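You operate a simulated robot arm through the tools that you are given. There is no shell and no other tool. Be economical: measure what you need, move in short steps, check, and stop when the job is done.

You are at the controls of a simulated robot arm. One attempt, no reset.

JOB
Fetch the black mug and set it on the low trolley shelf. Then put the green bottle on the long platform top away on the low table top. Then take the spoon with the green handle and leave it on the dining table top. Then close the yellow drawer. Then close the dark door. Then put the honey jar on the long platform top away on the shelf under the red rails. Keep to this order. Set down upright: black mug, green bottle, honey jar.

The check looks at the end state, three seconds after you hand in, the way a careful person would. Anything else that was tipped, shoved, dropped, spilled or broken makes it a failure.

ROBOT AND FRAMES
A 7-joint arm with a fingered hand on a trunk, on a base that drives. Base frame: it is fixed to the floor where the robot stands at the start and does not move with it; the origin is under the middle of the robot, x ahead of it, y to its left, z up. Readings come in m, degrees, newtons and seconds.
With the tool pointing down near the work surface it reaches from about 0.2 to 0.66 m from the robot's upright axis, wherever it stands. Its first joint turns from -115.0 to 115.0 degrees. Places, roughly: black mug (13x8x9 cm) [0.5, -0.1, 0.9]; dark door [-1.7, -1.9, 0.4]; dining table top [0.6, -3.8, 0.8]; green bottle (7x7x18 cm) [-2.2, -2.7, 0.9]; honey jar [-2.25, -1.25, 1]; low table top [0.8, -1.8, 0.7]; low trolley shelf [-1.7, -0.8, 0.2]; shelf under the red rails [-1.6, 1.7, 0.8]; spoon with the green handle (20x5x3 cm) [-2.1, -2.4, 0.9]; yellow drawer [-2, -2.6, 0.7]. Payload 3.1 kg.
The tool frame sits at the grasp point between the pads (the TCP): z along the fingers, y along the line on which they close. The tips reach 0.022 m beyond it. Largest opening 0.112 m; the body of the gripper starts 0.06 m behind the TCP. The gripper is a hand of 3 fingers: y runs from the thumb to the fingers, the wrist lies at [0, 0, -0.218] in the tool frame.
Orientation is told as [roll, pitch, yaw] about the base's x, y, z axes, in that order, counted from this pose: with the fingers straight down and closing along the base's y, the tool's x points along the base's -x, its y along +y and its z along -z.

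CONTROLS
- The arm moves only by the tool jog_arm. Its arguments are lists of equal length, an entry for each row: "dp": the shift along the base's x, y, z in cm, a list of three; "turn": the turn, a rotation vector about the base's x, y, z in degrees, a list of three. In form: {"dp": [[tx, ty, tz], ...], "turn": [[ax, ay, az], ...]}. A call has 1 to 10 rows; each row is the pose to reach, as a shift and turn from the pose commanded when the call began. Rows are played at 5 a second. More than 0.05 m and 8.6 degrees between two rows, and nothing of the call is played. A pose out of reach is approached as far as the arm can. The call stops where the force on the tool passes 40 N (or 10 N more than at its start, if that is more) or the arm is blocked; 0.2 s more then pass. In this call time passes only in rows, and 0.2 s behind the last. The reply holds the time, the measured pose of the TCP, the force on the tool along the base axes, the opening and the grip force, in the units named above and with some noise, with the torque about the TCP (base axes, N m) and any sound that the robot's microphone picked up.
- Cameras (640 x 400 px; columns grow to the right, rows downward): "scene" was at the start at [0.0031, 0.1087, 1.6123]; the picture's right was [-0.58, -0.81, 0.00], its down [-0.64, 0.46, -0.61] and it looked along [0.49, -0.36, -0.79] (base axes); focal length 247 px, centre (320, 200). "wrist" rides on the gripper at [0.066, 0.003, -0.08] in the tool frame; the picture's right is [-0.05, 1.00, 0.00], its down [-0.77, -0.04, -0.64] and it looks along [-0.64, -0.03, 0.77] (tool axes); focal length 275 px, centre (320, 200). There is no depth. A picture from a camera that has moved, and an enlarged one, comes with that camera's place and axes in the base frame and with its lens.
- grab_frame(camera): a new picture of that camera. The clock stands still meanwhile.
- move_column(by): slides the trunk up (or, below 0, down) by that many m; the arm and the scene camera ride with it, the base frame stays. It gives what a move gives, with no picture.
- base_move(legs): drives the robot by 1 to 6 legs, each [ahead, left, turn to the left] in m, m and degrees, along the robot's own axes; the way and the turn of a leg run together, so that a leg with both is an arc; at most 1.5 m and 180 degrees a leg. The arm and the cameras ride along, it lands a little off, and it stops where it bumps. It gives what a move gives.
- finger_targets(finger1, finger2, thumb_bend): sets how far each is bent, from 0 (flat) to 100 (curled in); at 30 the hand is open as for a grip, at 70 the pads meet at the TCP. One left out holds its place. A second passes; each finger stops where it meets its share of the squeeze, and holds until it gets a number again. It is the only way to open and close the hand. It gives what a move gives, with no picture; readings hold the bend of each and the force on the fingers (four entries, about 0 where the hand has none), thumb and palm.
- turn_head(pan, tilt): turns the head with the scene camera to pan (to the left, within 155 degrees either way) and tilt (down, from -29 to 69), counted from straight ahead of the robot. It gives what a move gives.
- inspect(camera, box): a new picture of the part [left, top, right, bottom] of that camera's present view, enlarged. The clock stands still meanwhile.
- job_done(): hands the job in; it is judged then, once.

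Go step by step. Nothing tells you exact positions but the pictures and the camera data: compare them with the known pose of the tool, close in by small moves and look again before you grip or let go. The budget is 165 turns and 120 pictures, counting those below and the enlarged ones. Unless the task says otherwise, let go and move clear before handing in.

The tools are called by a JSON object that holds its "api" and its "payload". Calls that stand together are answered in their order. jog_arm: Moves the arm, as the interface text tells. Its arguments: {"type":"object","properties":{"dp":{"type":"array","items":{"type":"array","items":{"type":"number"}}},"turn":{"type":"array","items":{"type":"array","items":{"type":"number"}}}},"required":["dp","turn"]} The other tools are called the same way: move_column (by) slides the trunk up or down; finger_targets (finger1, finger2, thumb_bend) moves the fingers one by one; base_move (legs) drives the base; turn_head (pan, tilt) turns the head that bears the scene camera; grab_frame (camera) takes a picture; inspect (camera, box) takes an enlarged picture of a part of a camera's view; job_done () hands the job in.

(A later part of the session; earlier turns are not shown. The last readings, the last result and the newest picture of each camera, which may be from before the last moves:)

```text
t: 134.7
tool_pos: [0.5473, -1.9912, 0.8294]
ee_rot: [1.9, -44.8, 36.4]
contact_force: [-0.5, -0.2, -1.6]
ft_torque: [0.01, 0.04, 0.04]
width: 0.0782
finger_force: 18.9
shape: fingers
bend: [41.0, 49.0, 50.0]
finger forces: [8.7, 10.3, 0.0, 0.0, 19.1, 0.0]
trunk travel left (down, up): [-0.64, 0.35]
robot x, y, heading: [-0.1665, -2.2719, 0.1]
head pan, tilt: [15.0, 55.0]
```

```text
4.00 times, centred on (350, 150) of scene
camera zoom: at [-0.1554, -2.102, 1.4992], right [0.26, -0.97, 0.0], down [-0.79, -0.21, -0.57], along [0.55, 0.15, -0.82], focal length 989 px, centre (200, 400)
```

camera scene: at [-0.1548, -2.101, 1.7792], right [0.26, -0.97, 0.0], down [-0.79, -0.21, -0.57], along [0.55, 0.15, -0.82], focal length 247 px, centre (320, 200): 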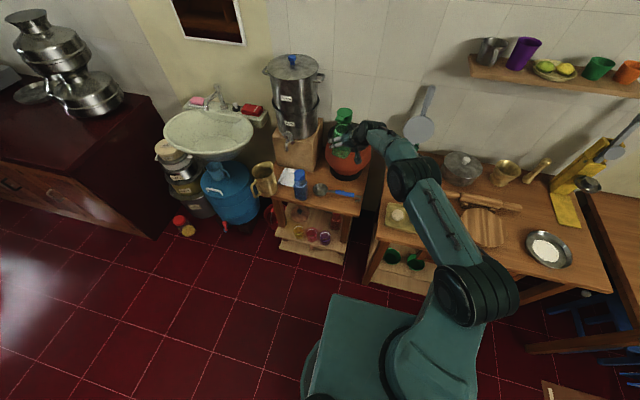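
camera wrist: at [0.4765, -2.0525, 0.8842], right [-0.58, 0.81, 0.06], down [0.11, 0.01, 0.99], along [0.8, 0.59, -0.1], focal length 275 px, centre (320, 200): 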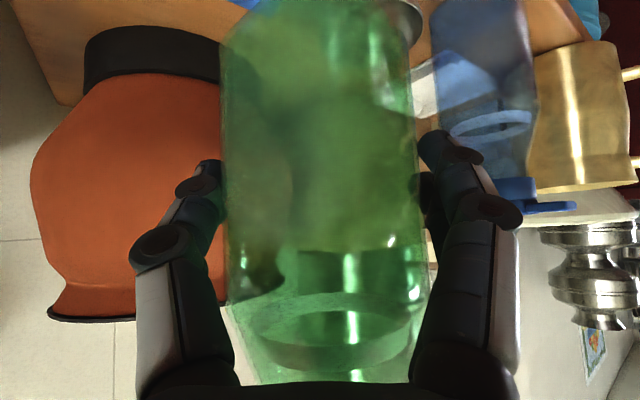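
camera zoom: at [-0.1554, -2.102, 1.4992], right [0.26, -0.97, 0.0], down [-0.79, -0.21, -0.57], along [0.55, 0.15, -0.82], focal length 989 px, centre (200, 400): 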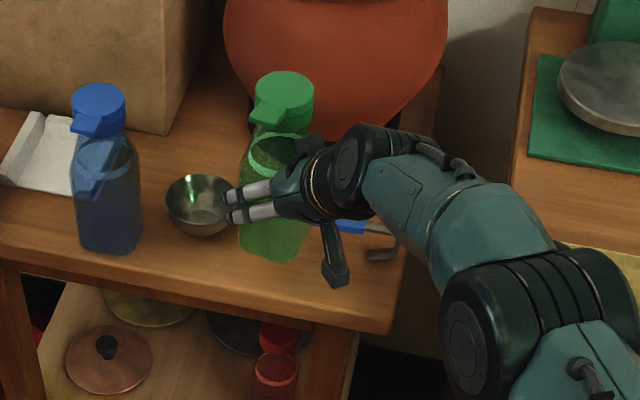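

The ladle bowl is close on the left, so I shift the bottle 1.5 cm right and lower to contact.

{"api": "jog_arm", "payload": {"dp": [[0, -1.5, 0], [0, -1.5, -0.8], [0, -1.5, -1.5]], "turn": [[0, 0, 0], [0, 0, 0], [0, 0, 0]]}}

{"api": "inspect", "payload": {"camera": "scene", "box": [300, 100, 400, 200]}}

```text
t: 135.5
tool_pos: [0.549, -2.0054, 0.8143]
ee_rot: [1.8, -44.9, 36.4]
contact_force: [0.3, 0.3, -0.6]
ft_torque: [-0.01, -0.02, 0.05]
width: 0.0783
finger_force: 19.3
shape: fingers
bend: [41.0, 49.0, 50.0]
finger forces: [8.8, 10.3, 0.1, 0.0, 19.2, 0.0]
trunk travel left (down, up): [-0.64, 0.35]
robot x, y, heading: [-0.1682, -2.2711, -0.0]
head pan, tilt: [15.0, 55.0]
```

```text
4.00 times, centred on (350, 150) of scene
camera zoom: at [-0.1548, -2.1014, 1.4992], right [0.26, -0.97, 0.0], down [-0.79, -0.21, -0.57], along [0.55, 0.15, -0.82], focal length 989 px, centre (200, 400)
```

zoom: 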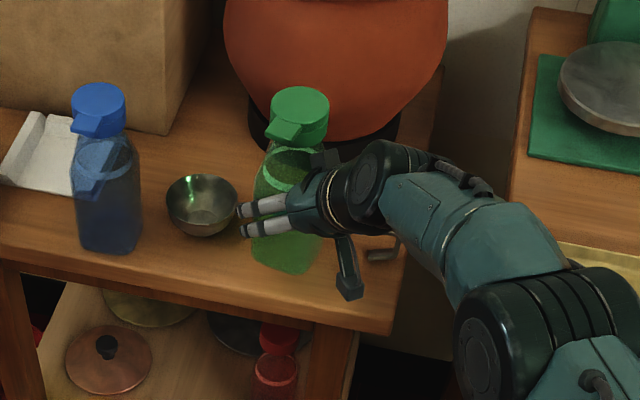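

Well placed: clear of the ladle and inside the edge. I lower in small steps to contact.

{"api": "jog_arm", "payload": {"dp": [[0, 0, -0.4]], "turn": [[0, 0, 0]]}}

{"api": "jog_arm", "payload": {"dp": [[0, 0, -0.4]], "turn": [[0, 0, 0]]}}

```text
t: 135.9
tool_pos: [0.5484, -2.0049, 0.8103]
ee_rot: [1.8, -45.0, 36.3]
contact_force: [-0.2, 0.3, -1.4]
ft_torque: [-0.06, -0.02, 0.01]
width: 0.0783
finger_force: 18.9
shape: fingers
bend: [41.0, 49.0, 50.0]
finger forces: [8.8, 10.3, 0.0, 0.0, 19.1, 0.0]
trunk travel left (down, up): [-0.64, 0.35]
robot x, y, heading: [-0.1659, -2.2726, -0.0]
head pan, tilt: [15.0, 55.0]
```

```text
t: 136.3
tool_pos: [0.5494, -2.0049, 0.8065]
ee_rot: [1.9, -45.0, 36.3]
contact_force: [-0.3, -0.3, -0.9]
ft_torque: [0.03, -0.01, 0.02]
width: 0.0783
finger_force: 19.0
shape: fingers
bend: [41.0, 49.0, 50.0]
finger forces: [8.8, 10.3, 0.1, 0.0, 19.1, 0.0]
trunk travel left (down, up): [-0.64, 0.35]
robot x, y, heading: [-0.1654, -2.2727, 0.1]
head pan, tilt: [15.0, 55.0]
```

No contact yet, so the earlier touch was on the ladle handle. I keep lowering.

{"api": "jog_arm", "payload": {"dp": [[0, 0, -0.4], [0, 0, -0.7]], "turn": [[0, 0, 0], [0, 0, 0]]}}

{"api": "inspect", "payload": {"camera": "scene", "box": [300, 100, 400, 200]}}

```text
t: 136.9
tool_pos: [0.5484, -2.0044, 0.8006]
ee_rot: [1.7, -45.0, 36.3]
contact_force: [0.6, -0.2, -1.8]
ft_torque: [0.01, -0.03, 0.0]
width: 0.0783
finger_force: 19.3
shape: fingers
bend: [41.0, 49.0, 50.0]
finger forces: [8.8, 10.3, 0.0, 0.0, 19.2, 0.0]
trunk travel left (down, up): [-0.64, 0.35]
robot x, y, heading: [-0.1676, -2.2735, -0.0]
head pan, tilt: [15.0, 55.0]
```

```text
4.00 times, centred on (350, 150) of scene
camera zoom: at [-0.1548, -2.101, 1.4992], right [0.26, -0.97, 0.0], down [-0.79, -0.21, -0.57], along [0.55, 0.15, -0.82], focal length 989 px, centre (200, 400)
```

zoom: 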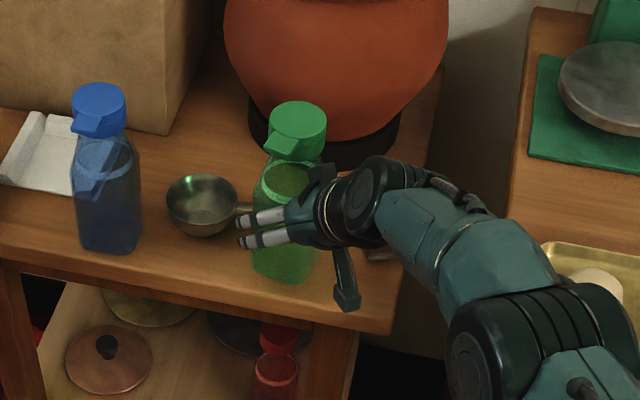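

The bottle is still slightly above the table. I move 0.6 cm forward for edge margin and lower in small steps.

{"api": "jog_arm", "payload": {"dp": [[0.6, 0, 0], [0.6, 0, -0.4]], "turn": [[0, 0, 0], [0, 0, 0]]}}

{"api": "jog_arm", "payload": {"dp": [[0, 0, -0.4]], "turn": [[0, 0, 0]]}}

{"api": "jog_arm", "payload": {"dp": [[0, 0, -0.4]], "turn": [[0, 0, 0]]}}

```text
t: 137.5
tool_pos: [0.554, -2.0042, 0.7967]
ee_rot: [1.8, -45.1, 36.2]
contact_force: [0.4, 0.3, -1.8]
ft_torque: [-0.02, -0.01, 0.02]
width: 0.0783
finger_force: 19.4
shape: fingers
bend: [41.0, 49.0, 50.0]
finger forces: [8.8, 10.3, 0.1, 0.0, 19.1, 0.1]
trunk travel left (down, up): [-0.64, 0.35]
robot x, y, heading: [-0.1656, -2.2706, 0.2]
head pan, tilt: [15.0, 55.0]
```

```text
t: 137.9
tool_pos: [0.5539, -2.0053, 0.7919]
ee_rot: [1.8, -45.0, 36.4]
contact_force: [-0.6, 0.0, -0.8]
ft_torque: [-0.01, -0.01, 0.01]
width: 0.0781
finger_force: 19.1
shape: fingers
bend: [41.0, 49.0, 50.0]
finger forces: [8.8, 10.3, 0.1, 0.0, 19.0, 0.1]
trunk travel left (down, up): [-0.64, 0.35]
robot x, y, heading: [-0.1659, -2.27, -0.2]
head pan, tilt: [15.0, 55.0]
```

```text
t: 138.3
tool_pos: [0.5539, -2.0051, 0.7876]
ee_rot: [1.9, -45.0, 36.4]
contact_force: [0.3, 0.1, -1.3]
ft_torque: [-0.02, -0.04, 0.04]
width: 0.0779
finger_force: 18.8
shape: fingers
bend: [41.0, 49.0, 50.0]
finger forces: [8.7, 10.2, 0.0, 0.0, 19.1, 0.0]
trunk travel left (down, up): [-0.64, 0.35]
robot x, y, heading: [-0.1676, -2.2702, 0.1]
head pan, tilt: [15.0, 55.0]
```

{"api": "inspect", "payload": {"camera": "scene", "box": [310, 110, 390, 190]}}

{"api": "grab_frame", "payload": {"camera": "wrist"}}

```text
5.00 times, centred on (350, 150) of scene
camera zoom: at [-0.1546, -2.1008, 1.4991], right [0.26, -0.97, 0.0], down [-0.79, -0.21, -0.57], along [0.55, 0.15, -0.82], focal length 1236 px, centre (170, 450)
```

zoom: 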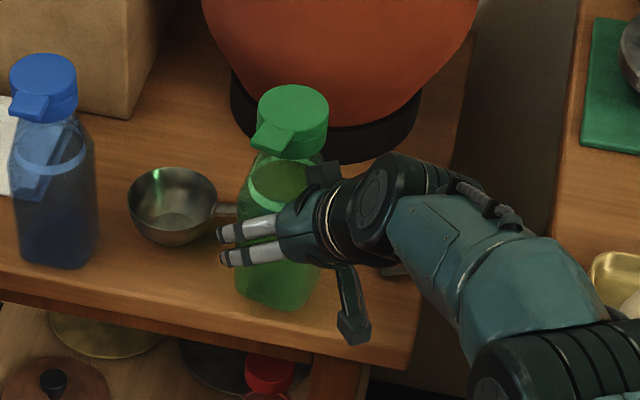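

```text
52 pictures are left
camera wrist: at [0.4707, -2.0675, 0.7976], right [-0.58, 0.81, 0.06], down [0.11, 0.01, 0.99], along [0.8, 0.59, -0.1], focal length 275 px, centre (320, 200)
```

wrist: 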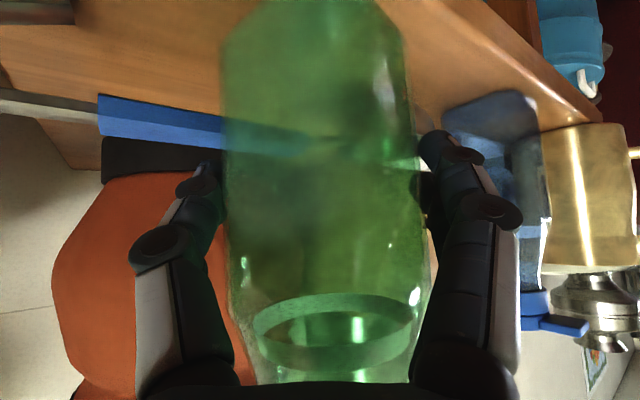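

Plenty of edge margin remains and the bottle is above the wood. I continue lowering.

{"api": "jog_arm", "payload": {"dp": [[0, 0, -0.4], [0, 0, -0.8]], "turn": [[0, 0, 0], [0, 0, 0]]}}

{"api": "jog_arm", "payload": {"dp": [[0, 0, -0.4]], "turn": [[0, 0, 0]]}}

{"api": "jog_arm", "payload": {"dp": [[0, 0, -0.3]], "turn": [[0, 0, 0]]}}

```text
t: 138.9
tool_pos: [0.5539, -2.0051, 0.7787]
ee_rot: [1.8, -45.0, 36.3]
contact_force: [0.1, -0.4, -1.2]
ft_torque: [-0.04, -0.01, 0.0]
width: 0.0781
finger_force: 18.9
shape: fingers
bend: [41.0, 49.0, 50.0]
finger forces: [8.8, 10.4, 0.0, 0.0, 19.1, 0.1]
trunk travel left (down, up): [-0.64, 0.35]
robot x, y, heading: [-0.1674, -2.2721, -0.0]
head pan, tilt: [15.0, 55.0]
```

```text
t: 139.3
tool_pos: [0.5546, -2.005, 0.774]
ee_rot: [1.7, -44.9, 36.3]
contact_force: [-0.7, 0.0, -1.6]
ft_torque: [-0.01, -0.01, -0.01]
width: 0.0782
finger_force: 19.0
shape: fingers
bend: [41.0, 49.0, 50.0]
finger forces: [8.8, 10.2, 0.0, 0.0, 19.2, 0.0]
trunk travel left (down, up): [-0.64, 0.35]
robot x, y, heading: [-0.1661, -2.2701, 0.0]
head pan, tilt: [15.0, 55.0]
```

```text
t: 139.7
tool_pos: [0.5551, -2.0053, 0.7719]
ee_rot: [1.8, -45.0, 36.2]
contact_force: [0.1, 0.6, -0.3]
ft_torque: [0.0, -0.01, 0.02]
width: 0.0781
finger_force: 19.4
shape: fingers
bend: [41.0, 49.0, 50.0]
finger forces: [8.8, 10.2, 0.0, 0.0, 19.1, 0.0]
trunk travel left (down, up): [-0.64, 0.35]
robot x, y, heading: [-0.1667, -2.2732, 0.0]
head pan, tilt: [15.0, 55.0]
```

No clear contact yet. I take a couple more small steps.

{"api": "jog_arm", "payload": {"dp": [[0, 0, -0.3]], "turn": [[0, 0, 0]]}}

{"api": "jog_arm", "payload": {"dp": [[0, 0, -0.3]], "turn": [[0, 0, 0]]}}

{"api": "jog_arm", "payload": {"dp": [[0, 0, -0.3]], "turn": [[0, 0, 0]]}}

{"api": "inspect", "payload": {"camera": "scene", "box": [310, 110, 390, 190]}}

```text
t: 140.1
tool_pos: [0.5557, -2.0043, 0.7691]
ee_rot: [1.8, -45.0, 36.3]
contact_force: [-0.7, -0.1, -1.4]
ft_torque: [0.0, -0.03, 0.01]
width: 0.0783
finger_force: 19.2
shape: fingers
bend: [41.0, 49.0, 50.0]
finger forces: [8.8, 10.3, 0.1, 0.0, 19.2, 0.0]
trunk travel left (down, up): [-0.64, 0.35]
robot x, y, heading: [-0.1671, -2.2733, 0.2]
head pan, tilt: [15.0, 55.0]
```

```text
t: 140.5
tool_pos: [0.5551, -2.0055, 0.766]
ee_rot: [1.9, -44.9, 36.3]
contact_force: [-0.4, -0.1, -1.4]
ft_torque: [-0.04, 0.0, 0.02]
width: 0.0783
finger_force: 19.5
shape: fingers
bend: [41.0, 49.0, 50.0]
finger forces: [8.8, 10.3, 0.0, 0.0, 19.4, 0.0]
trunk travel left (down, up): [-0.64, 0.35]
robot x, y, heading: [-0.1676, -2.2695, 0.2]
head pan, tilt: [15.0, 55.0]
```

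```text
t: 140.9
tool_pos: [0.555, -2.0056, 0.7653]
ee_rot: [1.8, -45.1, 36.4]
contact_force: [-0.6, 0.2, 0.8]
ft_torque: [0.06, 0.04, 0.0]
width: 0.0783
finger_force: 18.8
shape: fingers
bend: [41.0, 49.0, 50.0]
finger forces: [8.7, 10.0, 0.1, 0.0, 19.2, 0.0]
trunk travel left (down, up): [-0.64, 0.35]
robot x, y, heading: [-0.167, -2.2721, 0.1]
head pan, tilt: [15.0, 55.0]
```

```text
5.00 times, centred on (350, 150) of scene
camera zoom: at [-0.1554, -2.1013, 1.4993], right [0.26, -0.97, 0.0], down [-0.79, -0.21, -0.57], along [0.55, 0.15, -0.82], focal length 1236 px, centre (170, 450)
```

zoom: 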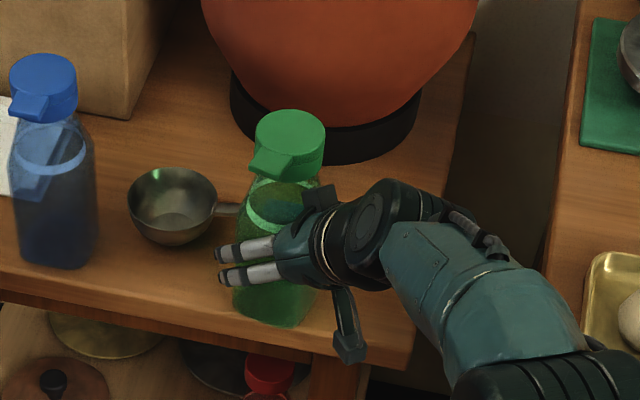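

Contact is starting and the base sits about 2 cm inside the edge. I confirm with a slight press, then open.

{"api": "jog_arm", "payload": {"dp": [[0, 0, -0.15]], "turn": [[0, 0, 0]]}}

{"api": "finger_targets", "payload": {"finger1": 30, "finger2": 30, "thumb_bend": 30}}

{"api": "inspect", "payload": {"camera": "scene", "box": [310, 110, 390, 190]}}

```text
t: 141.3
tool_pos: [0.5561, -2.0042, 0.7641]
ee_rot: [2.0, -45.2, 36.4]
contact_force: [0.4, -0.3, 6.2]
ft_torque: [0.24, 0.13, 0.0]
width: 0.0782
finger_force: 19.0
shape: fingers
bend: [41.0, 49.0, 50.0]
finger forces: [8.6, 9.5, 0.1, 0.0, 19.1, 0.1]
trunk travel left (down, up): [-0.64, 0.35]
robot x, y, heading: [-0.1627, -2.2689, -0.2]
head pan, tilt: [15.0, 55.0]
```

```text
t: 142.3
tool_pos: [0.5557, -2.0041, 0.762]
ee_rot: [1.8, -44.9, 36.4]
contact_force: [-0.1, 0.2, 0.6]
ft_torque: [0.01, 0.01, 0.01]
width: 0.1112
finger_force: 0.4
shape: fingers
bend: [30.0, 30.0, 30.0]
finger forces: [0.0, 0.0, 0.1, 0.0, 0.2, 0.1]
trunk travel left (down, up): [-0.64, 0.35]
robot x, y, heading: [-0.1683, -2.2708, 0.3]
head pan, tilt: [15.0, 55.0]
```

```text
5.00 times, centred on (350, 150) of scene
camera zoom: at [-0.155, -2.101, 1.4992], right [0.26, -0.97, 0.0], down [-0.79, -0.21, -0.57], along [0.55, 0.15, -0.82], focal length 1236 px, centre (170, 450)
```

zoom: 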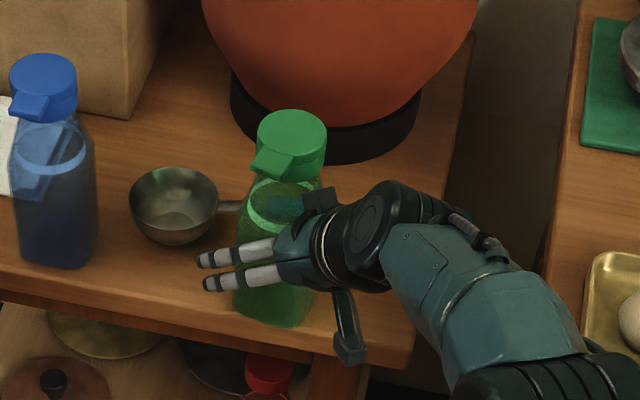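

The bottle stands on its own. I withdraw along the tool axis and check.

{"api": "jog_arm", "payload": {"dp": [[-1.7, -1.25, 2.1], [-3.4, -2.5, 4.2], [-5.4, -4, 6.8], [-7.5, -5.5, 9.4]], "turn": [[0, 0, 0], [0, 0, 0], [0, 0, 0], [0, 0, 0]]}}

{"api": "inspect", "payload": {"camera": "scene", "box": [260, 70, 420, 210]}}

```text
t: 143.3
tool_pos: [0.4784, -2.0601, 0.8572]
ee_rot: [1.9, -45.0, 36.4]
contact_force: [-0.2, 0.0, -0.7]
ft_torque: [0.0, -0.01, 0.02]
width: 0.111
finger_force: 0.0
shape: fingers
bend: [30.0, 30.0, 30.0]
finger forces: [0.0, 0.0, 0.0, 0.0, 0.1, 0.1]
trunk travel left (down, up): [-0.64, 0.35]
robot x, y, heading: [-0.1658, -2.273, -0.2]
head pan, tilt: [15.0, 55.0]
```

```text
2.86 times, centred on (340, 140) of scene
camera zoom: at [-0.1566, -2.1017, 1.4992], right [0.26, -0.97, 0.0], down [-0.79, -0.21, -0.57], along [0.55, 0.15, -0.82], focal length 706 px, centre (263, 371)
```

zoom: 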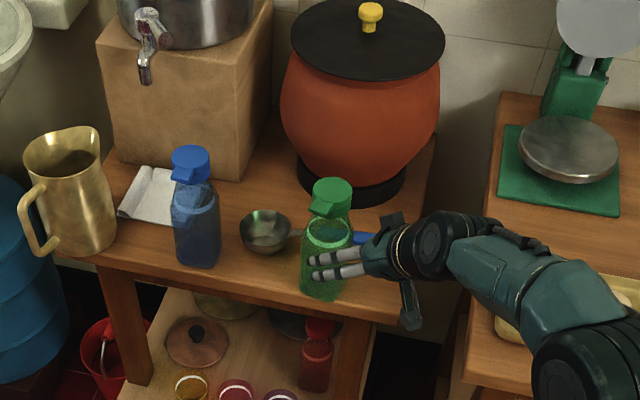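

The green bottle is done. I raise the trunk, back out, turn round and return toward the platform for the spoon, staying well off while I re-orient the hand.

{"api": "move_column", "payload": {"by": 0.28}}

{"api": "base_move", "payload": {"legs": [[-0.5, 0, 0], [0, 0, 180], [0, 0.2, 0], [0.4, 0, 0]]}}

{"api": "jog_arm", "payload": {"dp": [[1, 0, 0], [2, 0, 0], [4, 1, 0], [5, 2, 0], [6, 3, 0], [7, 4, 0]], "turn": [[4.4, -6.1, 0], [8.8, -12.1, 0], [13.2, -18.2, 0], [17.7, -24.3, 0], [22.1, -30.3, 0], [26.5, -36.4, 0]]}}

{"api": "jog_arm", "payload": {"dp": [[0, 1, 0], [0, 3, 0], [0, 5, 0], [0, 7, 0], [0, 9, 0], [0, 11, 0], [0, 13, 0]], "turn": [[0, 0, 8], [0, 0, 16], [0, 0, 24], [0, 0, 32], [0, 0, 40], [0, 0, 47], [0, 0, 54]]}}

```text
t: 146.2
tool_pos: [0.4805, -2.0599, 1.1367]
ee_rot: [1.8, -45.0, 36.5]
contact_force: [-0.1, -0.4, -0.4]
ft_torque: [0.04, -0.01, 0.01]
width: 0.1112
finger_force: 0.0
shape: fingers
bend: [30.0, 30.0, 30.0]
finger forces: [0.0, 0.0, 0.0, 0.0, 0.1, 0.0]
trunk travel left (down, up): [-0.92, 0.07]
robot x, y, heading: [-0.1663, -2.2708, 0.2]
head pan, tilt: [15.0, 55.0]
```

```text
t: 159.8
tool_pos: [-1.6943, -2.725, 1.1369]
ee_rot: [1.8, -45.1, -141.5]
contact_force: [-0.5, 0.1, 0.2]
ft_torque: [0.01, 0.0, -0.01]
width: 0.1113
finger_force: 0.0
shape: fingers
bend: [30.0, 30.0, 30.0]
finger forces: [0.0, 0.1, 0.1, 0.0, 0.0, 0.1]
trunk travel left (down, up): [-0.92, 0.07]
robot x, y, heading: [-1.0531, -2.4933, -178.0]
head pan, tilt: [15.0, 55.0]
```

```text
t: 161.2
tool_pos: [-1.6249, -2.6848, 1.1369]
ee_rot: [3.5, 0.1, -142.2]
contact_force: [-0.8, 0.1, -0.3]
ft_torque: [0.02, 0.02, 0.02]
width: 0.1114
finger_force: 0.1
shape: fingers
bend: [30.0, 30.0, 30.0]
finger forces: [0.0, 0.0, 0.0, 0.1, 0.0, 0.1]
trunk travel left (down, up): [-0.92, 0.07]
robot x, y, heading: [-1.0551, -2.4881, -177.9]
head pan, tilt: [15.0, 55.0]
```

```text
t: 162.8
tool_pos: [-1.6246, -2.554, 1.1357]
ee_rot: [3.5, 0.0, -88.1]
contact_force: [0.3, 0.8, -0.6]
ft_torque: [0.01, -0.02, -0.02]
width: 0.111
finger_force: 0.0
shape: fingers
bend: [30.0, 30.0, 30.0]
finger forces: [0.1, 0.1, 0.0, 0.1, 0.1, 0.1]
trunk travel left (down, up): [-0.92, 0.07]
robot x, y, heading: [-1.0555, -2.491, -178.0]
head pan, tilt: [15.0, 55.0]
```

The hand is vertical with the fingers closing along x, as the spoon needs. I straighten the small roll, drive in, and look with both cameras.

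{"api": "jog_arm", "payload": {"dp": [[0, 3, 0], [0, 6, 0], [0, 8, 0]], "turn": [[0, 1.5, 0], [0, 3.5, 0], [0, 3.5, 0]]}}

{"api": "base_move", "payload": {"legs": [[0.45, 0, -2]]}}

{"api": "grab_frame", "payload": {"camera": "wrist"}}

{"api": "grab_frame", "payload": {"camera": "scene"}}

```text
t: 163.6
tool_pos: [-1.6251, -2.4735, 1.1379]
ee_rot: [0.0, 0.1, -88.3]
contact_force: [0.3, -0.4, 0.4]
ft_torque: [0.01, 0.0, -0.02]
width: 0.1111
finger_force: 0.0
shape: fingers
bend: [30.0, 30.0, 30.0]
finger forces: [0.0, 0.0, 0.0, 0.0, 0.0, 0.0]
trunk travel left (down, up): [-0.92, 0.07]
robot x, y, heading: [-1.0564, -2.4901, -177.5]
head pan, tilt: [15.0, 55.0]
```

```text
t: 166.4
tool_pos: [-2.0801, -2.4684, 1.1368]
ee_rot: [0.0, 0.1, -90.0]
contact_force: [-0.2, -0.2, 0.1]
ft_torque: [0.03, 0.01, -0.01]
width: 0.1111
finger_force: 0.0
shape: fingers
bend: [30.0, 30.0, 30.0]
finger forces: [0.0, 0.1, 0.0, 0.0, 0.0, 0.1]
trunk travel left (down, up): [-0.92, 0.07]
robot x, y, heading: [-1.5119, -2.4995, -179.5]
head pan, tilt: [15.0, 55.0]
```

```text
48 pictures are left
camera wrist: at [-2.0765, -2.4042, 1.2176], right [1.0, -0.05, 0.0], down [-0.04, -0.77, 0.63], along [-0.03, -0.63, -0.77], focal length 275 px, centre (320, 200)
```

wrist: 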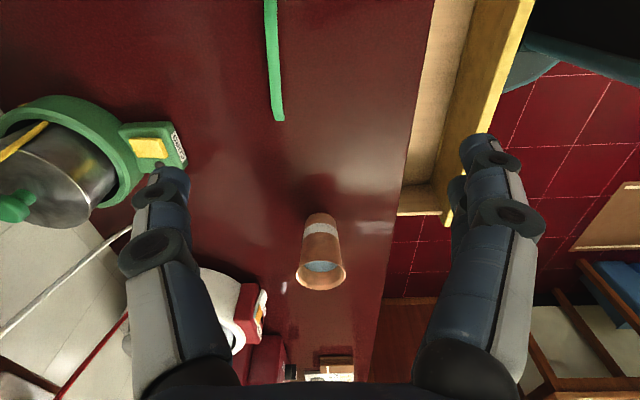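

```text
47 pictures are left
camera scene: at [-1.5174, -2.6723, 1.7792], right [-0.27, 0.96, 0.0], down [0.79, 0.22, -0.57], along [-0.55, -0.15, -0.82], focal length 247 px, centre (320, 200)
```

scene: 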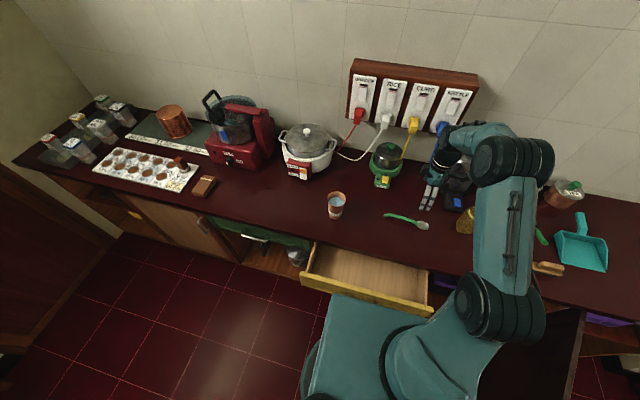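

The spoon handle runs along y at x about -2.137, from y -2.55 to -2.43. I move over its middle and descend partway.

{"api": "jog_arm", "payload": {"dp": [[-3, 0.4, -3], [-5.7, 0.8, -6], [-5.7, 0.8, -10.5], [-5.7, 0.8, -15], [-5.7, 0.8, -19]], "turn": [[0, 0, 0], [0, 0, 0], [0, 0, 0], [0, 0, 0], [0, 0, 0]]}}

{"api": "grab_frame", "payload": {"camera": "wrist"}}

{"api": "inspect", "payload": {"camera": "scene", "box": [360, 140, 480, 250]}}

```text
t: 167.6
tool_pos: [-2.1028, -2.4628, 0.9591]
ee_rot: [0.0, 0.1, -90.0]
contact_force: [-0.5, 0.1, 0.1]
ft_torque: [-0.01, 0.02, 0.02]
width: 0.1114
finger_force: 0.0
shape: fingers
bend: [30.0, 30.0, 30.0]
finger forces: [0.0, 0.0, 0.0, 0.1, 0.0, 0.0]
out of reach, approached as far as the arm can: row 2, 3, 4, 5
trunk travel left (down, up): [-0.92, 0.07]
robot x, y, heading: [-1.5123, -2.5001, -179.6]
head pan, tilt: [15.0, 55.0]
```

```text
46 pictures are left
camera wrist: at [-2.0992, -2.3985, 1.0399], right [1.0, -0.05, 0.0], down [-0.04, -0.77, 0.63], along [-0.03, -0.63, -0.77], focal length 275 px, centre (320, 200)
```

wrist: 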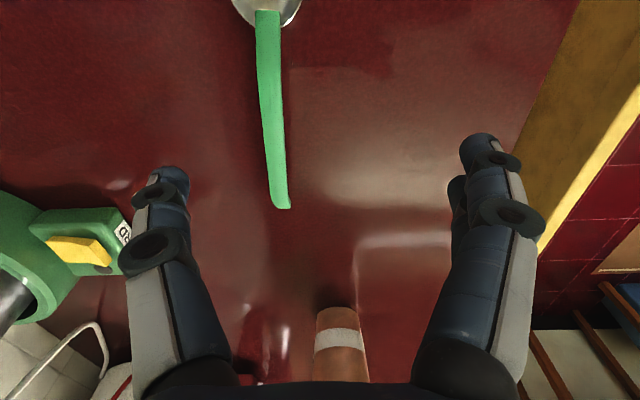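

```text
3.64 times, centred on (420, 195) of scene
camera zoom: at [-1.5178, -2.6723, 1.7792], right [-0.27, 0.96, 0.0], down [0.79, 0.22, -0.57], along [-0.55, -0.15, -0.82], focal length 899 px, centre (-44, 218)
```

zoom: 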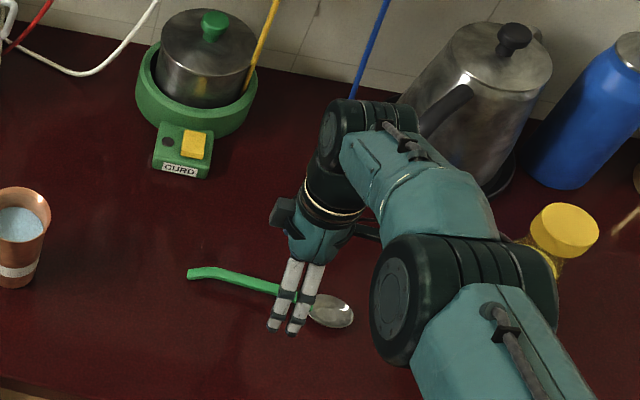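

The arm is short of reach with the trunk this high. I raise the hand and lower the trunk equally so the arm can stretch, then move over the spoon.

{"api": "jog_arm", "payload": {"dp": [[1, 0, 5], [1, 0, 10], [1, 0, 15]], "turn": [[0, 0, 0], [0, 0, 0], [0, 0, 0]]}}

{"api": "move_column", "payload": {"by": -0.15}}

{"api": "jog_arm", "payload": {"dp": [[-1.5, 0, 0], [-3, 0, 0]], "turn": [[0, 0, 0], [0, 0, 0]]}}

{"api": "grab_frame", "payload": {"camera": "wrist"}}

```text
refused: row 1 steps farther than a row can; nothing moved
```

```text
t: 168.7
tool_pos: [-2.1055, -2.4636, 0.8683]
ee_rot: [-0.9, 0.2, -89.9]
contact_force: [1.6, 0.3, 14.7]
ft_torque: [-0.01, -0.5, 0.04]
width: 0.1151
finger_force: 6.8
shape: fingers
bend: [27.0, 27.0, 30.0]
finger forces: [5.2, 5.4, 0.0, 0.0, 3.9, 0.1]
trunk travel left (down, up): [-0.822, 0.168]
robot x, y, heading: [-1.5133, -2.5003, -179.7]
head pan, tilt: [15.0, 55.0]
stopped: the force on the tool passed its limit (the readings are from after the stop); the commanded pose is now the measured one
```

```text
t: 169.3
tool_pos: [-2.1101, -2.4629, 0.8706]
ee_rot: [-0.8, 0.1, -89.9]
contact_force: [11.8, 0.4, 18.1]
ft_torque: [0.0, 0.55, -0.06]
width: 0.1126
finger_force: 8.8
shape: fingers
bend: [26.0, 26.0, 32.0]
finger forces: [1.3, 1.4, 0.0, 0.0, 14.8, 0.0]
out of reach, approached as far as the arm can: row 1, 2
trunk travel left (down, up): [-0.822, 0.168]
robot x, y, heading: [-1.5106, -2.4985, -179.4]
head pan, tilt: [15.0, 55.0]
```

```text
44 pictures are left
camera wrist: at [-2.1063, -2.3987, 0.9499], right [1.0, -0.05, -0.01], down [-0.03, -0.77, 0.64], along [-0.04, -0.63, -0.77], focal length 275 px, centre (320, 200)
```

wrist: 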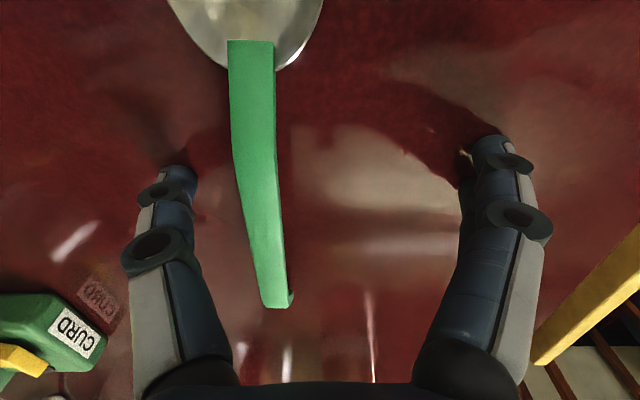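

I queued moves too hastily and the fingertips touched the table, although they straddle the spoon without hitting it. I lift 1 cm and re-check.

{"api": "jog_arm", "payload": {"dp": [[1, 0, 1.5], [2, 0, 3]], "turn": [[0, 0, 0], [0, 0, 0]]}}

{"api": "inspect", "payload": {"camera": "scene", "box": [360, 140, 480, 250]}}

```text
t: 169.9
tool_pos: [-2.0947, -2.462, 0.8996]
ee_rot: [-0.6, 0.1, -89.9]
contact_force: [-0.4, 0.2, 0.1]
ft_torque: [0.01, 0.0, 0.0]
width: 0.1119
finger_force: 0.1
shape: fingers
bend: [30.0, 30.0, 30.0]
finger forces: [0.1, 0.1, 0.1, 0.1, 0.1, 0.1]
trunk travel left (down, up): [-0.822, 0.168]
robot x, y, heading: [-1.5137, -2.5013, -179.7]
head pan, tilt: [15.0, 55.0]
```

```text
3.64 times, centred on (420, 195) of scene
camera zoom: at [-1.516, -2.6723, 1.6814], right [-0.27, 0.96, 0.0], down [0.79, 0.22, -0.57], along [-0.55, -0.15, -0.82], focal length 899 px, centre (-44, 218)
```

zoom: 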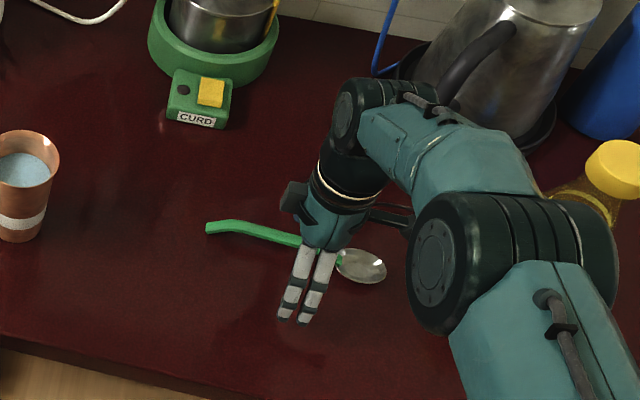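

The spoon hasn't moved, but it lies 4 cm beyond the grip centre. I raise the hand 12 cm and lower the trunk 11 cm to gain reach, one step at a time.

{"api": "jog_arm", "payload": {"dp": [[0, 0, 4], [0, 0, 8], [0, 0, 12]], "turn": [[0, 0, 0], [0, 0, 0], [0, 0, 0]]}}

{"api": "move_column", "payload": {"by": -0.1}}

{"api": "jog_arm", "payload": {"dp": [[-2, 0, 0], [-4.2, 0.3, 0]], "turn": [[0, 0, 0], [0, 0, 0]]}}

```text
t: 170.7
tool_pos: [-2.0966, -2.4628, 1.0181]
ee_rot: [-0.6, 0.1, -90.0]
contact_force: [0.2, 0.1, 1.3]
ft_torque: [0.01, -0.01, 0.0]
width: 0.1115
finger_force: 0.0
shape: fingers
bend: [30.0, 30.0, 30.0]
finger forces: [0.1, 0.1, 0.0, 0.1, 0.1, 0.0]
trunk travel left (down, up): [-0.822, 0.168]
robot x, y, heading: [-1.5133, -2.4988, -179.1]
head pan, tilt: [15.0, 55.0]
```

```text
t: 172.0
tool_pos: [-2.0963, -2.4639, 0.9172]
ee_rot: [-0.7, 0.0, -89.9]
contact_force: [0.7, 0.2, 0.1]
ft_torque: [-0.01, 0.03, 0.0]
width: 0.1118
finger_force: 0.1
shape: fingers
bend: [30.0, 30.0, 30.0]
finger forces: [0.0, 0.0, 0.1, 0.1, 0.1, 0.1]
trunk travel left (down, up): [-0.722, 0.268]
robot x, y, heading: [-1.5107, -2.4962, -179.5]
head pan, tilt: [15.0, 55.0]
```

```text
t: 172.6
tool_pos: [-2.1316, -2.4571, 0.9168]
ee_rot: [-0.6, 0.0, -90.0]
contact_force: [-0.3, 0.5, 0.2]
ft_torque: [0.0, -0.03, 0.02]
width: 0.1117
finger_force: 0.1
shape: fingers
bend: [30.0, 30.0, 30.0]
finger forces: [0.0, 0.0, 0.0, 0.1, 0.0, 0.1]
out of reach, approached as far as the arm can: row 2
trunk travel left (down, up): [-0.722, 0.268]
robot x, y, heading: [-1.5108, -2.5026, -179.5]
head pan, tilt: [15.0, 55.0]
```

The hand is over the spoon at x -2.132. I lower by the trunk to just above the surface and look.

{"api": "move_column", "payload": {"by": -0.043}}

{"api": "grab_frame", "payload": {"camera": "wrist"}}

```text
t: 173.5
tool_pos: [-2.1326, -2.4586, 0.8734]
ee_rot: [-0.7, 0.2, -90.0]
contact_force: [0.3, 0.1, -0.5]
ft_torque: [-0.02, -0.02, 0.03]
width: 0.1118
finger_force: 0.1
shape: fingers
bend: [30.0, 30.0, 30.0]
finger forces: [0.1, 0.1, 0.0, 0.0, 0.0, 0.0]
trunk travel left (down, up): [-0.679, 0.311]
robot x, y, heading: [-1.5114, -2.5004, -179.4]
head pan, tilt: [15.0, 55.0]
```

```text
42 pictures are left
camera wrist: at [-2.1284, -2.3942, 0.9543], right [1.0, -0.05, -0.01], down [-0.03, -0.77, 0.64], along [-0.04, -0.63, -0.77], focal length 275 px, centre (320, 200)
```

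wrist: 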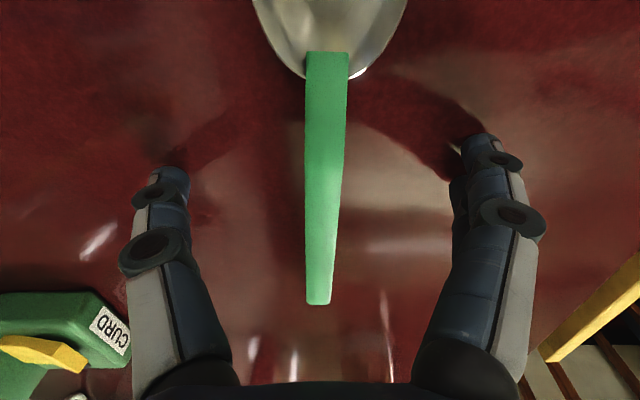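

The handle is centred between the fingers. I close on it.

{"api": "finger_targets", "payload": {"finger1": 72, "finger2": 72, "thumb_bend": 72}}

{"api": "grab_frame", "payload": {"camera": "wrist"}}

```text
t: 174.5
tool_pos: [-2.1326, -2.4599, 0.8748]
ee_rot: [-0.6, 0.1, -90.0]
contact_force: [-0.5, -0.7, -0.3]
ft_torque: [0.02, 0.02, 0.0]
width: 0.0
finger_force: 0.1
shape: fingers
bend: [72.0, 72.0, 72.0]
finger forces: [0.4, 0.0, 0.0, 0.0, 0.0, 0.0]
trunk travel left (down, up): [-0.679, 0.311]
robot x, y, heading: [-1.5132, -2.4994, -179.3]
head pan, tilt: [15.0, 55.0]
```

```text
41 pictures are left
camera wrist: at [-2.1289, -2.3942, 0.9539], right [1.0, -0.05, -0.01], down [-0.03, -0.77, 0.64], along [-0.04, -0.63, -0.77], focal length 275 px, centre (320, 200)
```

wrist: 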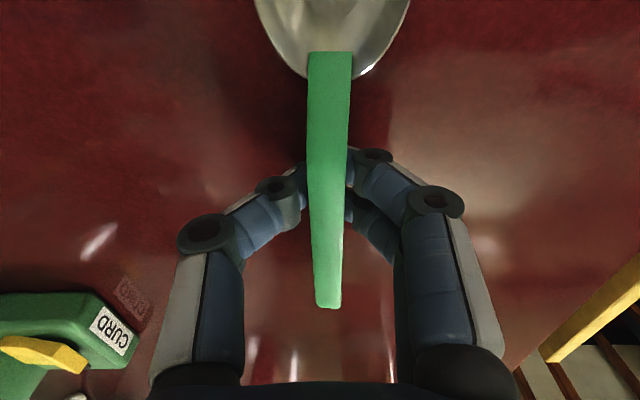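

The fingers met without any force, so they missed the handle vertically. I zoom in to see whether they passed under it.

{"api": "inspect", "payload": {"camera": "wrist", "box": [230, 100, 430, 300]}}

{"api": "inspect", "payload": {"camera": "scene", "box": [380, 160, 460, 240]}}

```text
2.00 times, centred on (330, 200) of wrist
camera zoom: at [-2.1289, -2.3942, 0.9539], right [1.0, -0.05, -0.01], down [-0.03, -0.77, 0.64], along [-0.04, -0.63, -0.77], focal length 551 px, centre (300, 200)
```

zoom: 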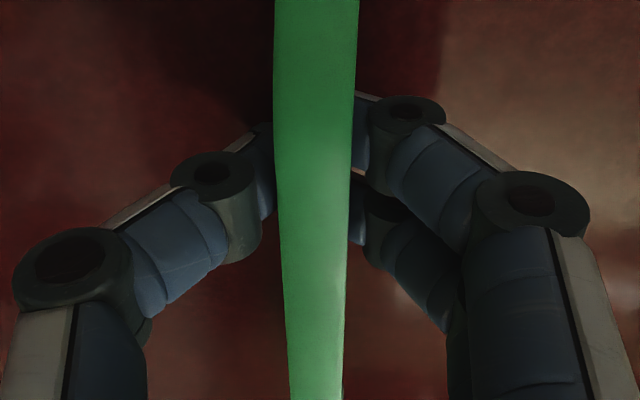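

```text
5.00 times, centred on (420, 200) of scene
camera zoom: at [-1.5186, -2.6722, 1.5385], right [-0.27, 0.96, 0.0], down [0.79, 0.22, -0.57], along [-0.55, -0.15, -0.82], focal length 1236 px, centre (-180, 200)
```

zoom: 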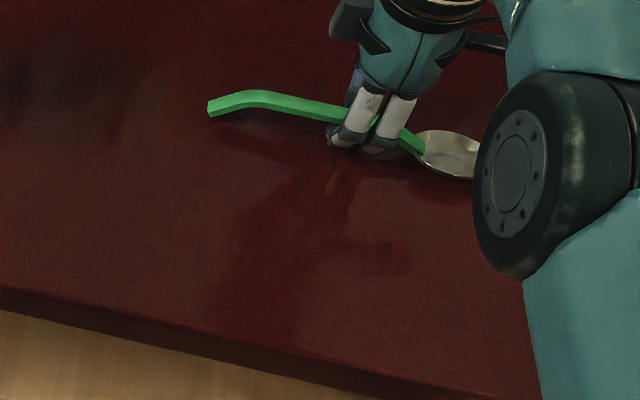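

The handle arches above the fingertips, so they closed under it. I open, rise 1.1 cm and close again.

{"api": "finger_targets", "payload": {"finger1": 35, "finger2": 35, "thumb_bend": 35}}

{"api": "move_column", "payload": {"by": 0.011}}

{"api": "finger_targets", "payload": {"finger1": 72, "finger2": 72, "thumb_bend": 72}}

{"api": "inspect", "payload": {"camera": "wrist", "box": [230, 100, 430, 300]}}

```text
t: 175.5
tool_pos: [-2.132, -2.459, 0.8752]
ee_rot: [-0.9, 0.2, -90.0]
contact_force: [-7.7, -0.1, 24.7]
ft_torque: [-0.25, -0.98, -0.05]
width: 0.0971
finger_force: 12.1
shape: fingers
bend: [35.0, 50.0, 35.0]
finger forces: [0.0, 24.2, 0.0, 0.0, 0.1, 0.1]
trunk travel left (down, up): [-0.679, 0.311]
robot x, y, heading: [-1.5145, -2.4984, -179.3]
head pan, tilt: [15.0, 55.0]
```

```text
t: 176.1
tool_pos: [-2.1317, -2.4584, 0.8853]
ee_rot: [-0.6, 0.1, -90.0]
contact_force: [-0.2, 0.4, 1.1]
ft_torque: [0.01, 0.03, 0.0]
width: 0.0975
finger_force: 0.1
shape: fingers
bend: [35.0, 35.0, 35.0]
finger forces: [0.0, 0.1, 0.0, 0.0, 0.0, 0.0]
trunk travel left (down, up): [-0.69, 0.3]
robot x, y, heading: [-1.5166, -2.4996, -179.5]
head pan, tilt: [15.0, 55.0]
```

```text
t: 177.1
tool_pos: [-2.1317, -2.4589, 0.885]
ee_rot: [-0.7, 0.0, -90.0]
contact_force: [-0.5, 0.9, -0.2]
ft_torque: [-0.02, 0.0, 0.0]
width: 0.0003
finger_force: 0.1
shape: fingers
bend: [72.0, 72.0, 72.0]
finger forces: [0.5, 0.0, 0.0, 0.0, 0.0, 0.0]
trunk travel left (down, up): [-0.69, 0.3]
robot x, y, heading: [-1.5149, -2.4983, -179.5]
head pan, tilt: [15.0, 55.0]
```

```text
2.00 times, centred on (330, 200) of wrist
camera zoom: at [-2.1287, -2.3942, 0.9652], right [1.0, -0.05, -0.01], down [-0.03, -0.77, 0.64], along [-0.04, -0.63, -0.77], focal length 551 px, centre (300, 200)
```

zoom: 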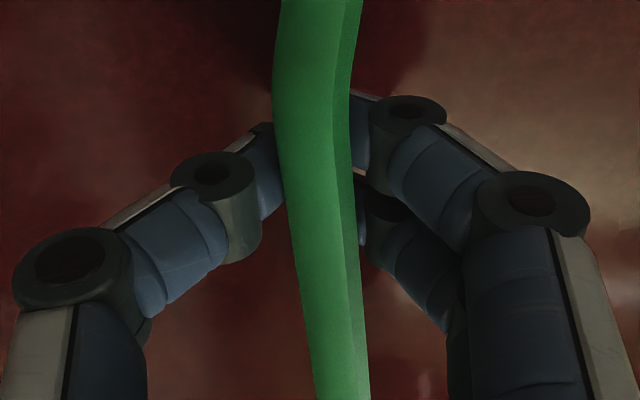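

The tips still slid under the handle. I open again and look at the spoon before choosing a new height.

{"api": "finger_targets", "payload": {"finger1": 40, "finger2": 40, "thumb_bend": 40}}

{"api": "grab_frame", "payload": {"camera": "wrist"}}

{"api": "inspect", "payload": {"camera": "scene", "box": [380, 160, 460, 240]}}

```text
t: 178.1
tool_pos: [-2.1326, -2.4588, 0.8862]
ee_rot: [-0.7, 0.1, -90.0]
contact_force: [0.4, -0.2, -0.8]
ft_torque: [0.01, -0.01, 0.02]
width: 0.083
finger_force: 0.0
shape: fingers
bend: [40.0, 40.0, 40.0]
finger forces: [0.0, 0.0, 0.0, 0.0, 0.0, 0.0]
trunk travel left (down, up): [-0.69, 0.3]
robot x, y, heading: [-1.5149, -2.4999, -179.5]
head pan, tilt: [15.0, 55.0]
```

```text
37 pictures are left
camera wrist: at [-2.1286, -2.3942, 0.9653], right [1.0, -0.05, -0.01], down [-0.03, -0.77, 0.64], along [-0.04, -0.63, -0.77], focal length 275 px, centre (320, 200)
```

wrist: 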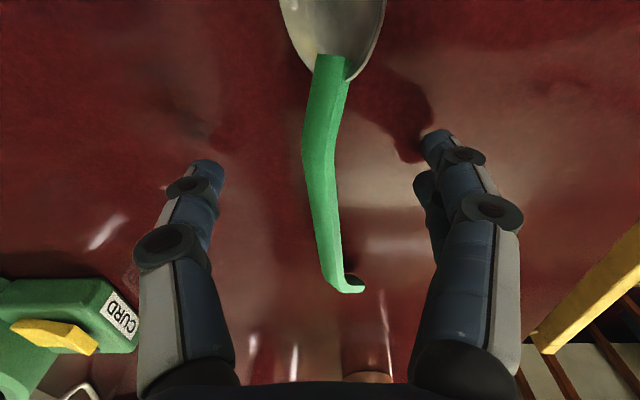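

```text
5.00 times, centred on (420, 200) of scene
camera zoom: at [-1.5179, -2.6722, 1.5495], right [-0.27, 0.96, 0.0], down [0.79, 0.22, -0.57], along [-0.55, -0.15, -0.82], focal length 1236 px, centre (-180, 200)
```

zoom: 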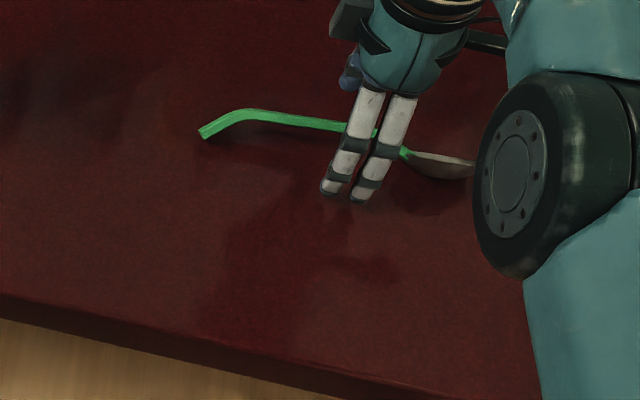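

The spoon has rolled onto its side, with its handle now lying flatter and still between the fingers. I lower to just above the surface and close again.

{"api": "move_column", "payload": {"by": -0.013}}

{"api": "finger_targets", "payload": {"finger1": 72, "finger2": 72, "thumb_bend": 72}}

{"api": "inspect", "payload": {"camera": "wrist", "box": [230, 60, 430, 310]}}

```text
t: 178.7
tool_pos: [-2.1321, -2.4586, 0.8767]
ee_rot: [-1.1, 0.0, -90.0]
contact_force: [-7.3, 1.3, 29.9]
ft_torque: [0.05, -1.43, 0.04]
width: 0.0836
finger_force: 15.6
shape: fingers
bend: [42.0, 42.0, 40.0]
finger forces: [14.9, 15.7, 0.1, 0.0, 0.0, 0.0]
trunk travel left (down, up): [-0.677, 0.313]
robot x, y, heading: [-1.5124, -2.4985, -179.6]
head pan, tilt: [15.0, 55.0]
```

```text
t: 179.7
tool_pos: [-2.1316, -2.4584, 0.8717]
ee_rot: [-0.8, 0.1, -89.9]
contact_force: [0.1, -0.2, 0.2]
ft_torque: [0.0, -0.01, -0.01]
width: 0.0002
finger_force: 0.1
shape: fingers
bend: [72.0, 72.0, 72.0]
finger forces: [0.0, 0.1, 0.0, 0.0, 0.1, 0.0]
trunk travel left (down, up): [-0.677, 0.313]
robot x, y, heading: [-1.5113, -2.5028, -179.5]
head pan, tilt: [15.0, 55.0]
```

```text
1.60 times, centred on (330, 185) of wrist
camera zoom: at [-2.1282, -2.3943, 0.9516], right [1.0, -0.05, -0.01], down [-0.03, -0.77, 0.63], along [-0.04, -0.63, -0.77], focal length 440 px, centre (304, 224)
```

zoom: 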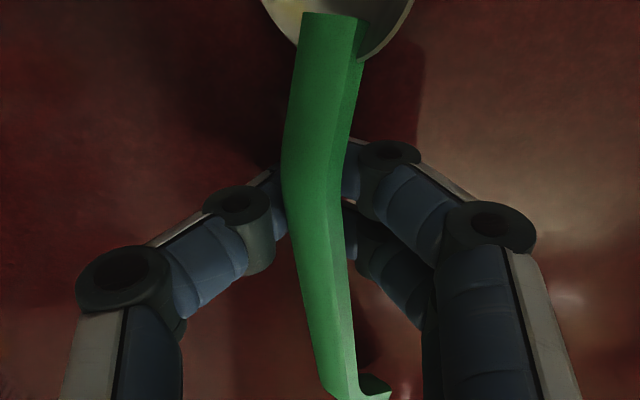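

The fingertips again slid beneath the raised handle. I open, rise to about 0.897 and close there.

{"api": "finger_targets", "payload": {"finger1": 50, "finger2": 50, "thumb_bend": 50}}

{"api": "move_column", "payload": {"by": 0.025}}

{"api": "finger_targets", "payload": {"finger1": 74, "finger2": 74, "thumb_bend": 74}}

{"api": "inspect", "payload": {"camera": "wrist", "box": [230, 60, 430, 310]}}

```text
t: 180.8
tool_pos: [-2.1343, -2.4609, 0.8784]
ee_rot: [-1.5, -0.1, -89.9]
contact_force: [-4.7, -0.4, 29.9]
ft_torque: [-0.01, -0.69, -0.02]
width: 0.0472
finger_force: 14.6
shape: fingers
bend: [58.0, 59.0, 50.0]
finger forces: [14.7, 14.7, 0.1, 0.1, 0.0, 0.0]
trunk travel left (down, up): [-0.677, 0.313]
robot x, y, heading: [-1.51, -2.5003, -179.6]
head pan, tilt: [15.0, 55.0]
stopped: the force on the tool passed its limit (the readings are from after the stop); the commanded pose is now the measured one
```

```text
t: 181.5
tool_pos: [-2.1334, -2.4595, 0.8981]
ee_rot: [-0.7, 0.1, -90.0]
contact_force: [-0.4, -0.3, -0.1]
ft_torque: [0.01, -0.01, 0.02]
width: 0.0543
finger_force: 0.1
shape: fingers
bend: [50.0, 50.0, 50.0]
finger forces: [0.1, 0.0, 0.0, 0.0, 0.0, 0.1]
trunk travel left (down, up): [-0.702, 0.288]
robot x, y, heading: [-1.5148, -2.5, -179.5]
head pan, tilt: [15.0, 55.0]
```

```text
t: 182.5
tool_pos: [-2.1331, -2.46, 0.8993]
ee_rot: [-0.9, 0.1, -90.0]
contact_force: [-0.1, -0.8, 0.6]
ft_torque: [-0.01, 0.0, 0.0]
width: 0.0
finger_force: 0.1
shape: fingers
bend: [73.0, 73.0, 73.0]
finger forces: [0.0, 0.1, 0.0, 0.0, 0.1, 0.1]
trunk travel left (down, up): [-0.702, 0.288]
robot x, y, heading: [-1.5132, -2.5015, -179.5]
head pan, tilt: [15.0, 55.0]
```

```text
1.60 times, centred on (330, 185) of wrist
camera zoom: at [-2.1293, -2.3943, 0.9786], right [1.0, -0.05, -0.02], down [-0.03, -0.77, 0.64], along [-0.04, -0.63, -0.77], focal length 440 px, centre (304, 224)
```

zoom: 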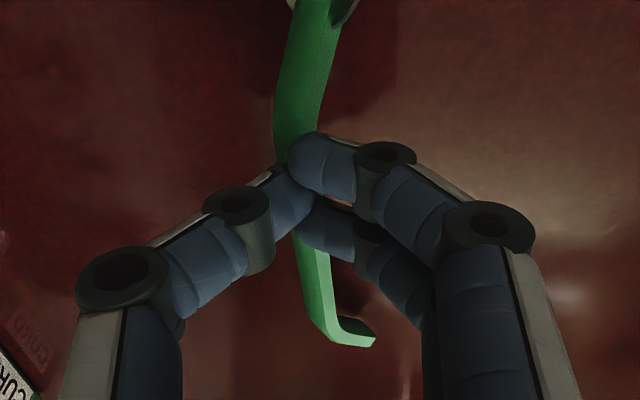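

At 0.898 the fingers close above the handle, so the right height lies between. I try 0.885 now that the handle lies flatter.

{"api": "finger_targets", "payload": {"finger1": 48, "finger2": 48, "thumb_bend": 48}}

{"api": "move_column", "payload": {"by": -0.014}}

{"api": "finger_targets", "payload": {"finger1": 74, "finger2": 74, "thumb_bend": 74}}

{"api": "inspect", "payload": {"camera": "wrist", "box": [230, 60, 430, 310]}}

```text
t: 183.5
tool_pos: [-2.1337, -2.4589, 0.8973]
ee_rot: [-0.9, 0.1, -90.0]
contact_force: [0.4, -0.1, 1.1]
ft_torque: [-0.01, 0.0, 0.02]
width: 0.0601
finger_force: 0.3
shape: fingers
bend: [48.0, 48.0, 48.0]
finger forces: [0.0, 0.1, 0.0, 0.0, 0.0, 0.0]
trunk travel left (down, up): [-0.702, 0.288]
robot x, y, heading: [-1.514, -2.5006, -179.3]
head pan, tilt: [15.0, 55.0]
```

```text
t: 184.2
tool_pos: [-2.1332, -2.4597, 0.8848]
ee_rot: [-0.9, 0.0, -90.0]
contact_force: [0.7, -0.4, -0.1]
ft_torque: [-0.02, -0.02, 0.02]
width: 0.0603
finger_force: 0.1
shape: fingers
bend: [48.0, 48.0, 48.0]
finger forces: [0.0, 0.0, 0.0, 0.1, 0.1, 0.0]
trunk travel left (down, up): [-0.688, 0.302]
robot x, y, heading: [-1.5092, -2.4979, -179.6]
head pan, tilt: [15.0, 55.0]
```

```text
t: 185.2
tool_pos: [-2.1335, -2.4584, 0.8852]
ee_rot: [-0.9, 0.1, -90.0]
contact_force: [0.8, -0.2, -0.1]
ft_torque: [-0.01, 0.02, -0.01]
width: 0.0
finger_force: 0.1
shape: fingers
bend: [73.0, 73.0, 73.0]
finger forces: [0.0, 0.1, 0.1, 0.0, 0.0, 0.0]
trunk travel left (down, up): [-0.688, 0.302]
robot x, y, heading: [-1.512, -2.5008, -179.5]
head pan, tilt: [15.0, 55.0]
```

```text
1.60 times, centred on (330, 185) of wrist
camera zoom: at [-2.1293, -2.3943, 0.9646], right [1.0, -0.05, -0.02], down [-0.03, -0.77, 0.64], along [-0.04, -0.63, -0.77], focal length 440 px, centre (304, 224)
```

zoom: 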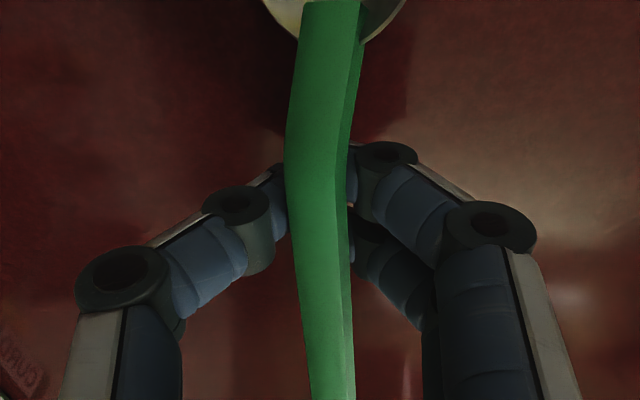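

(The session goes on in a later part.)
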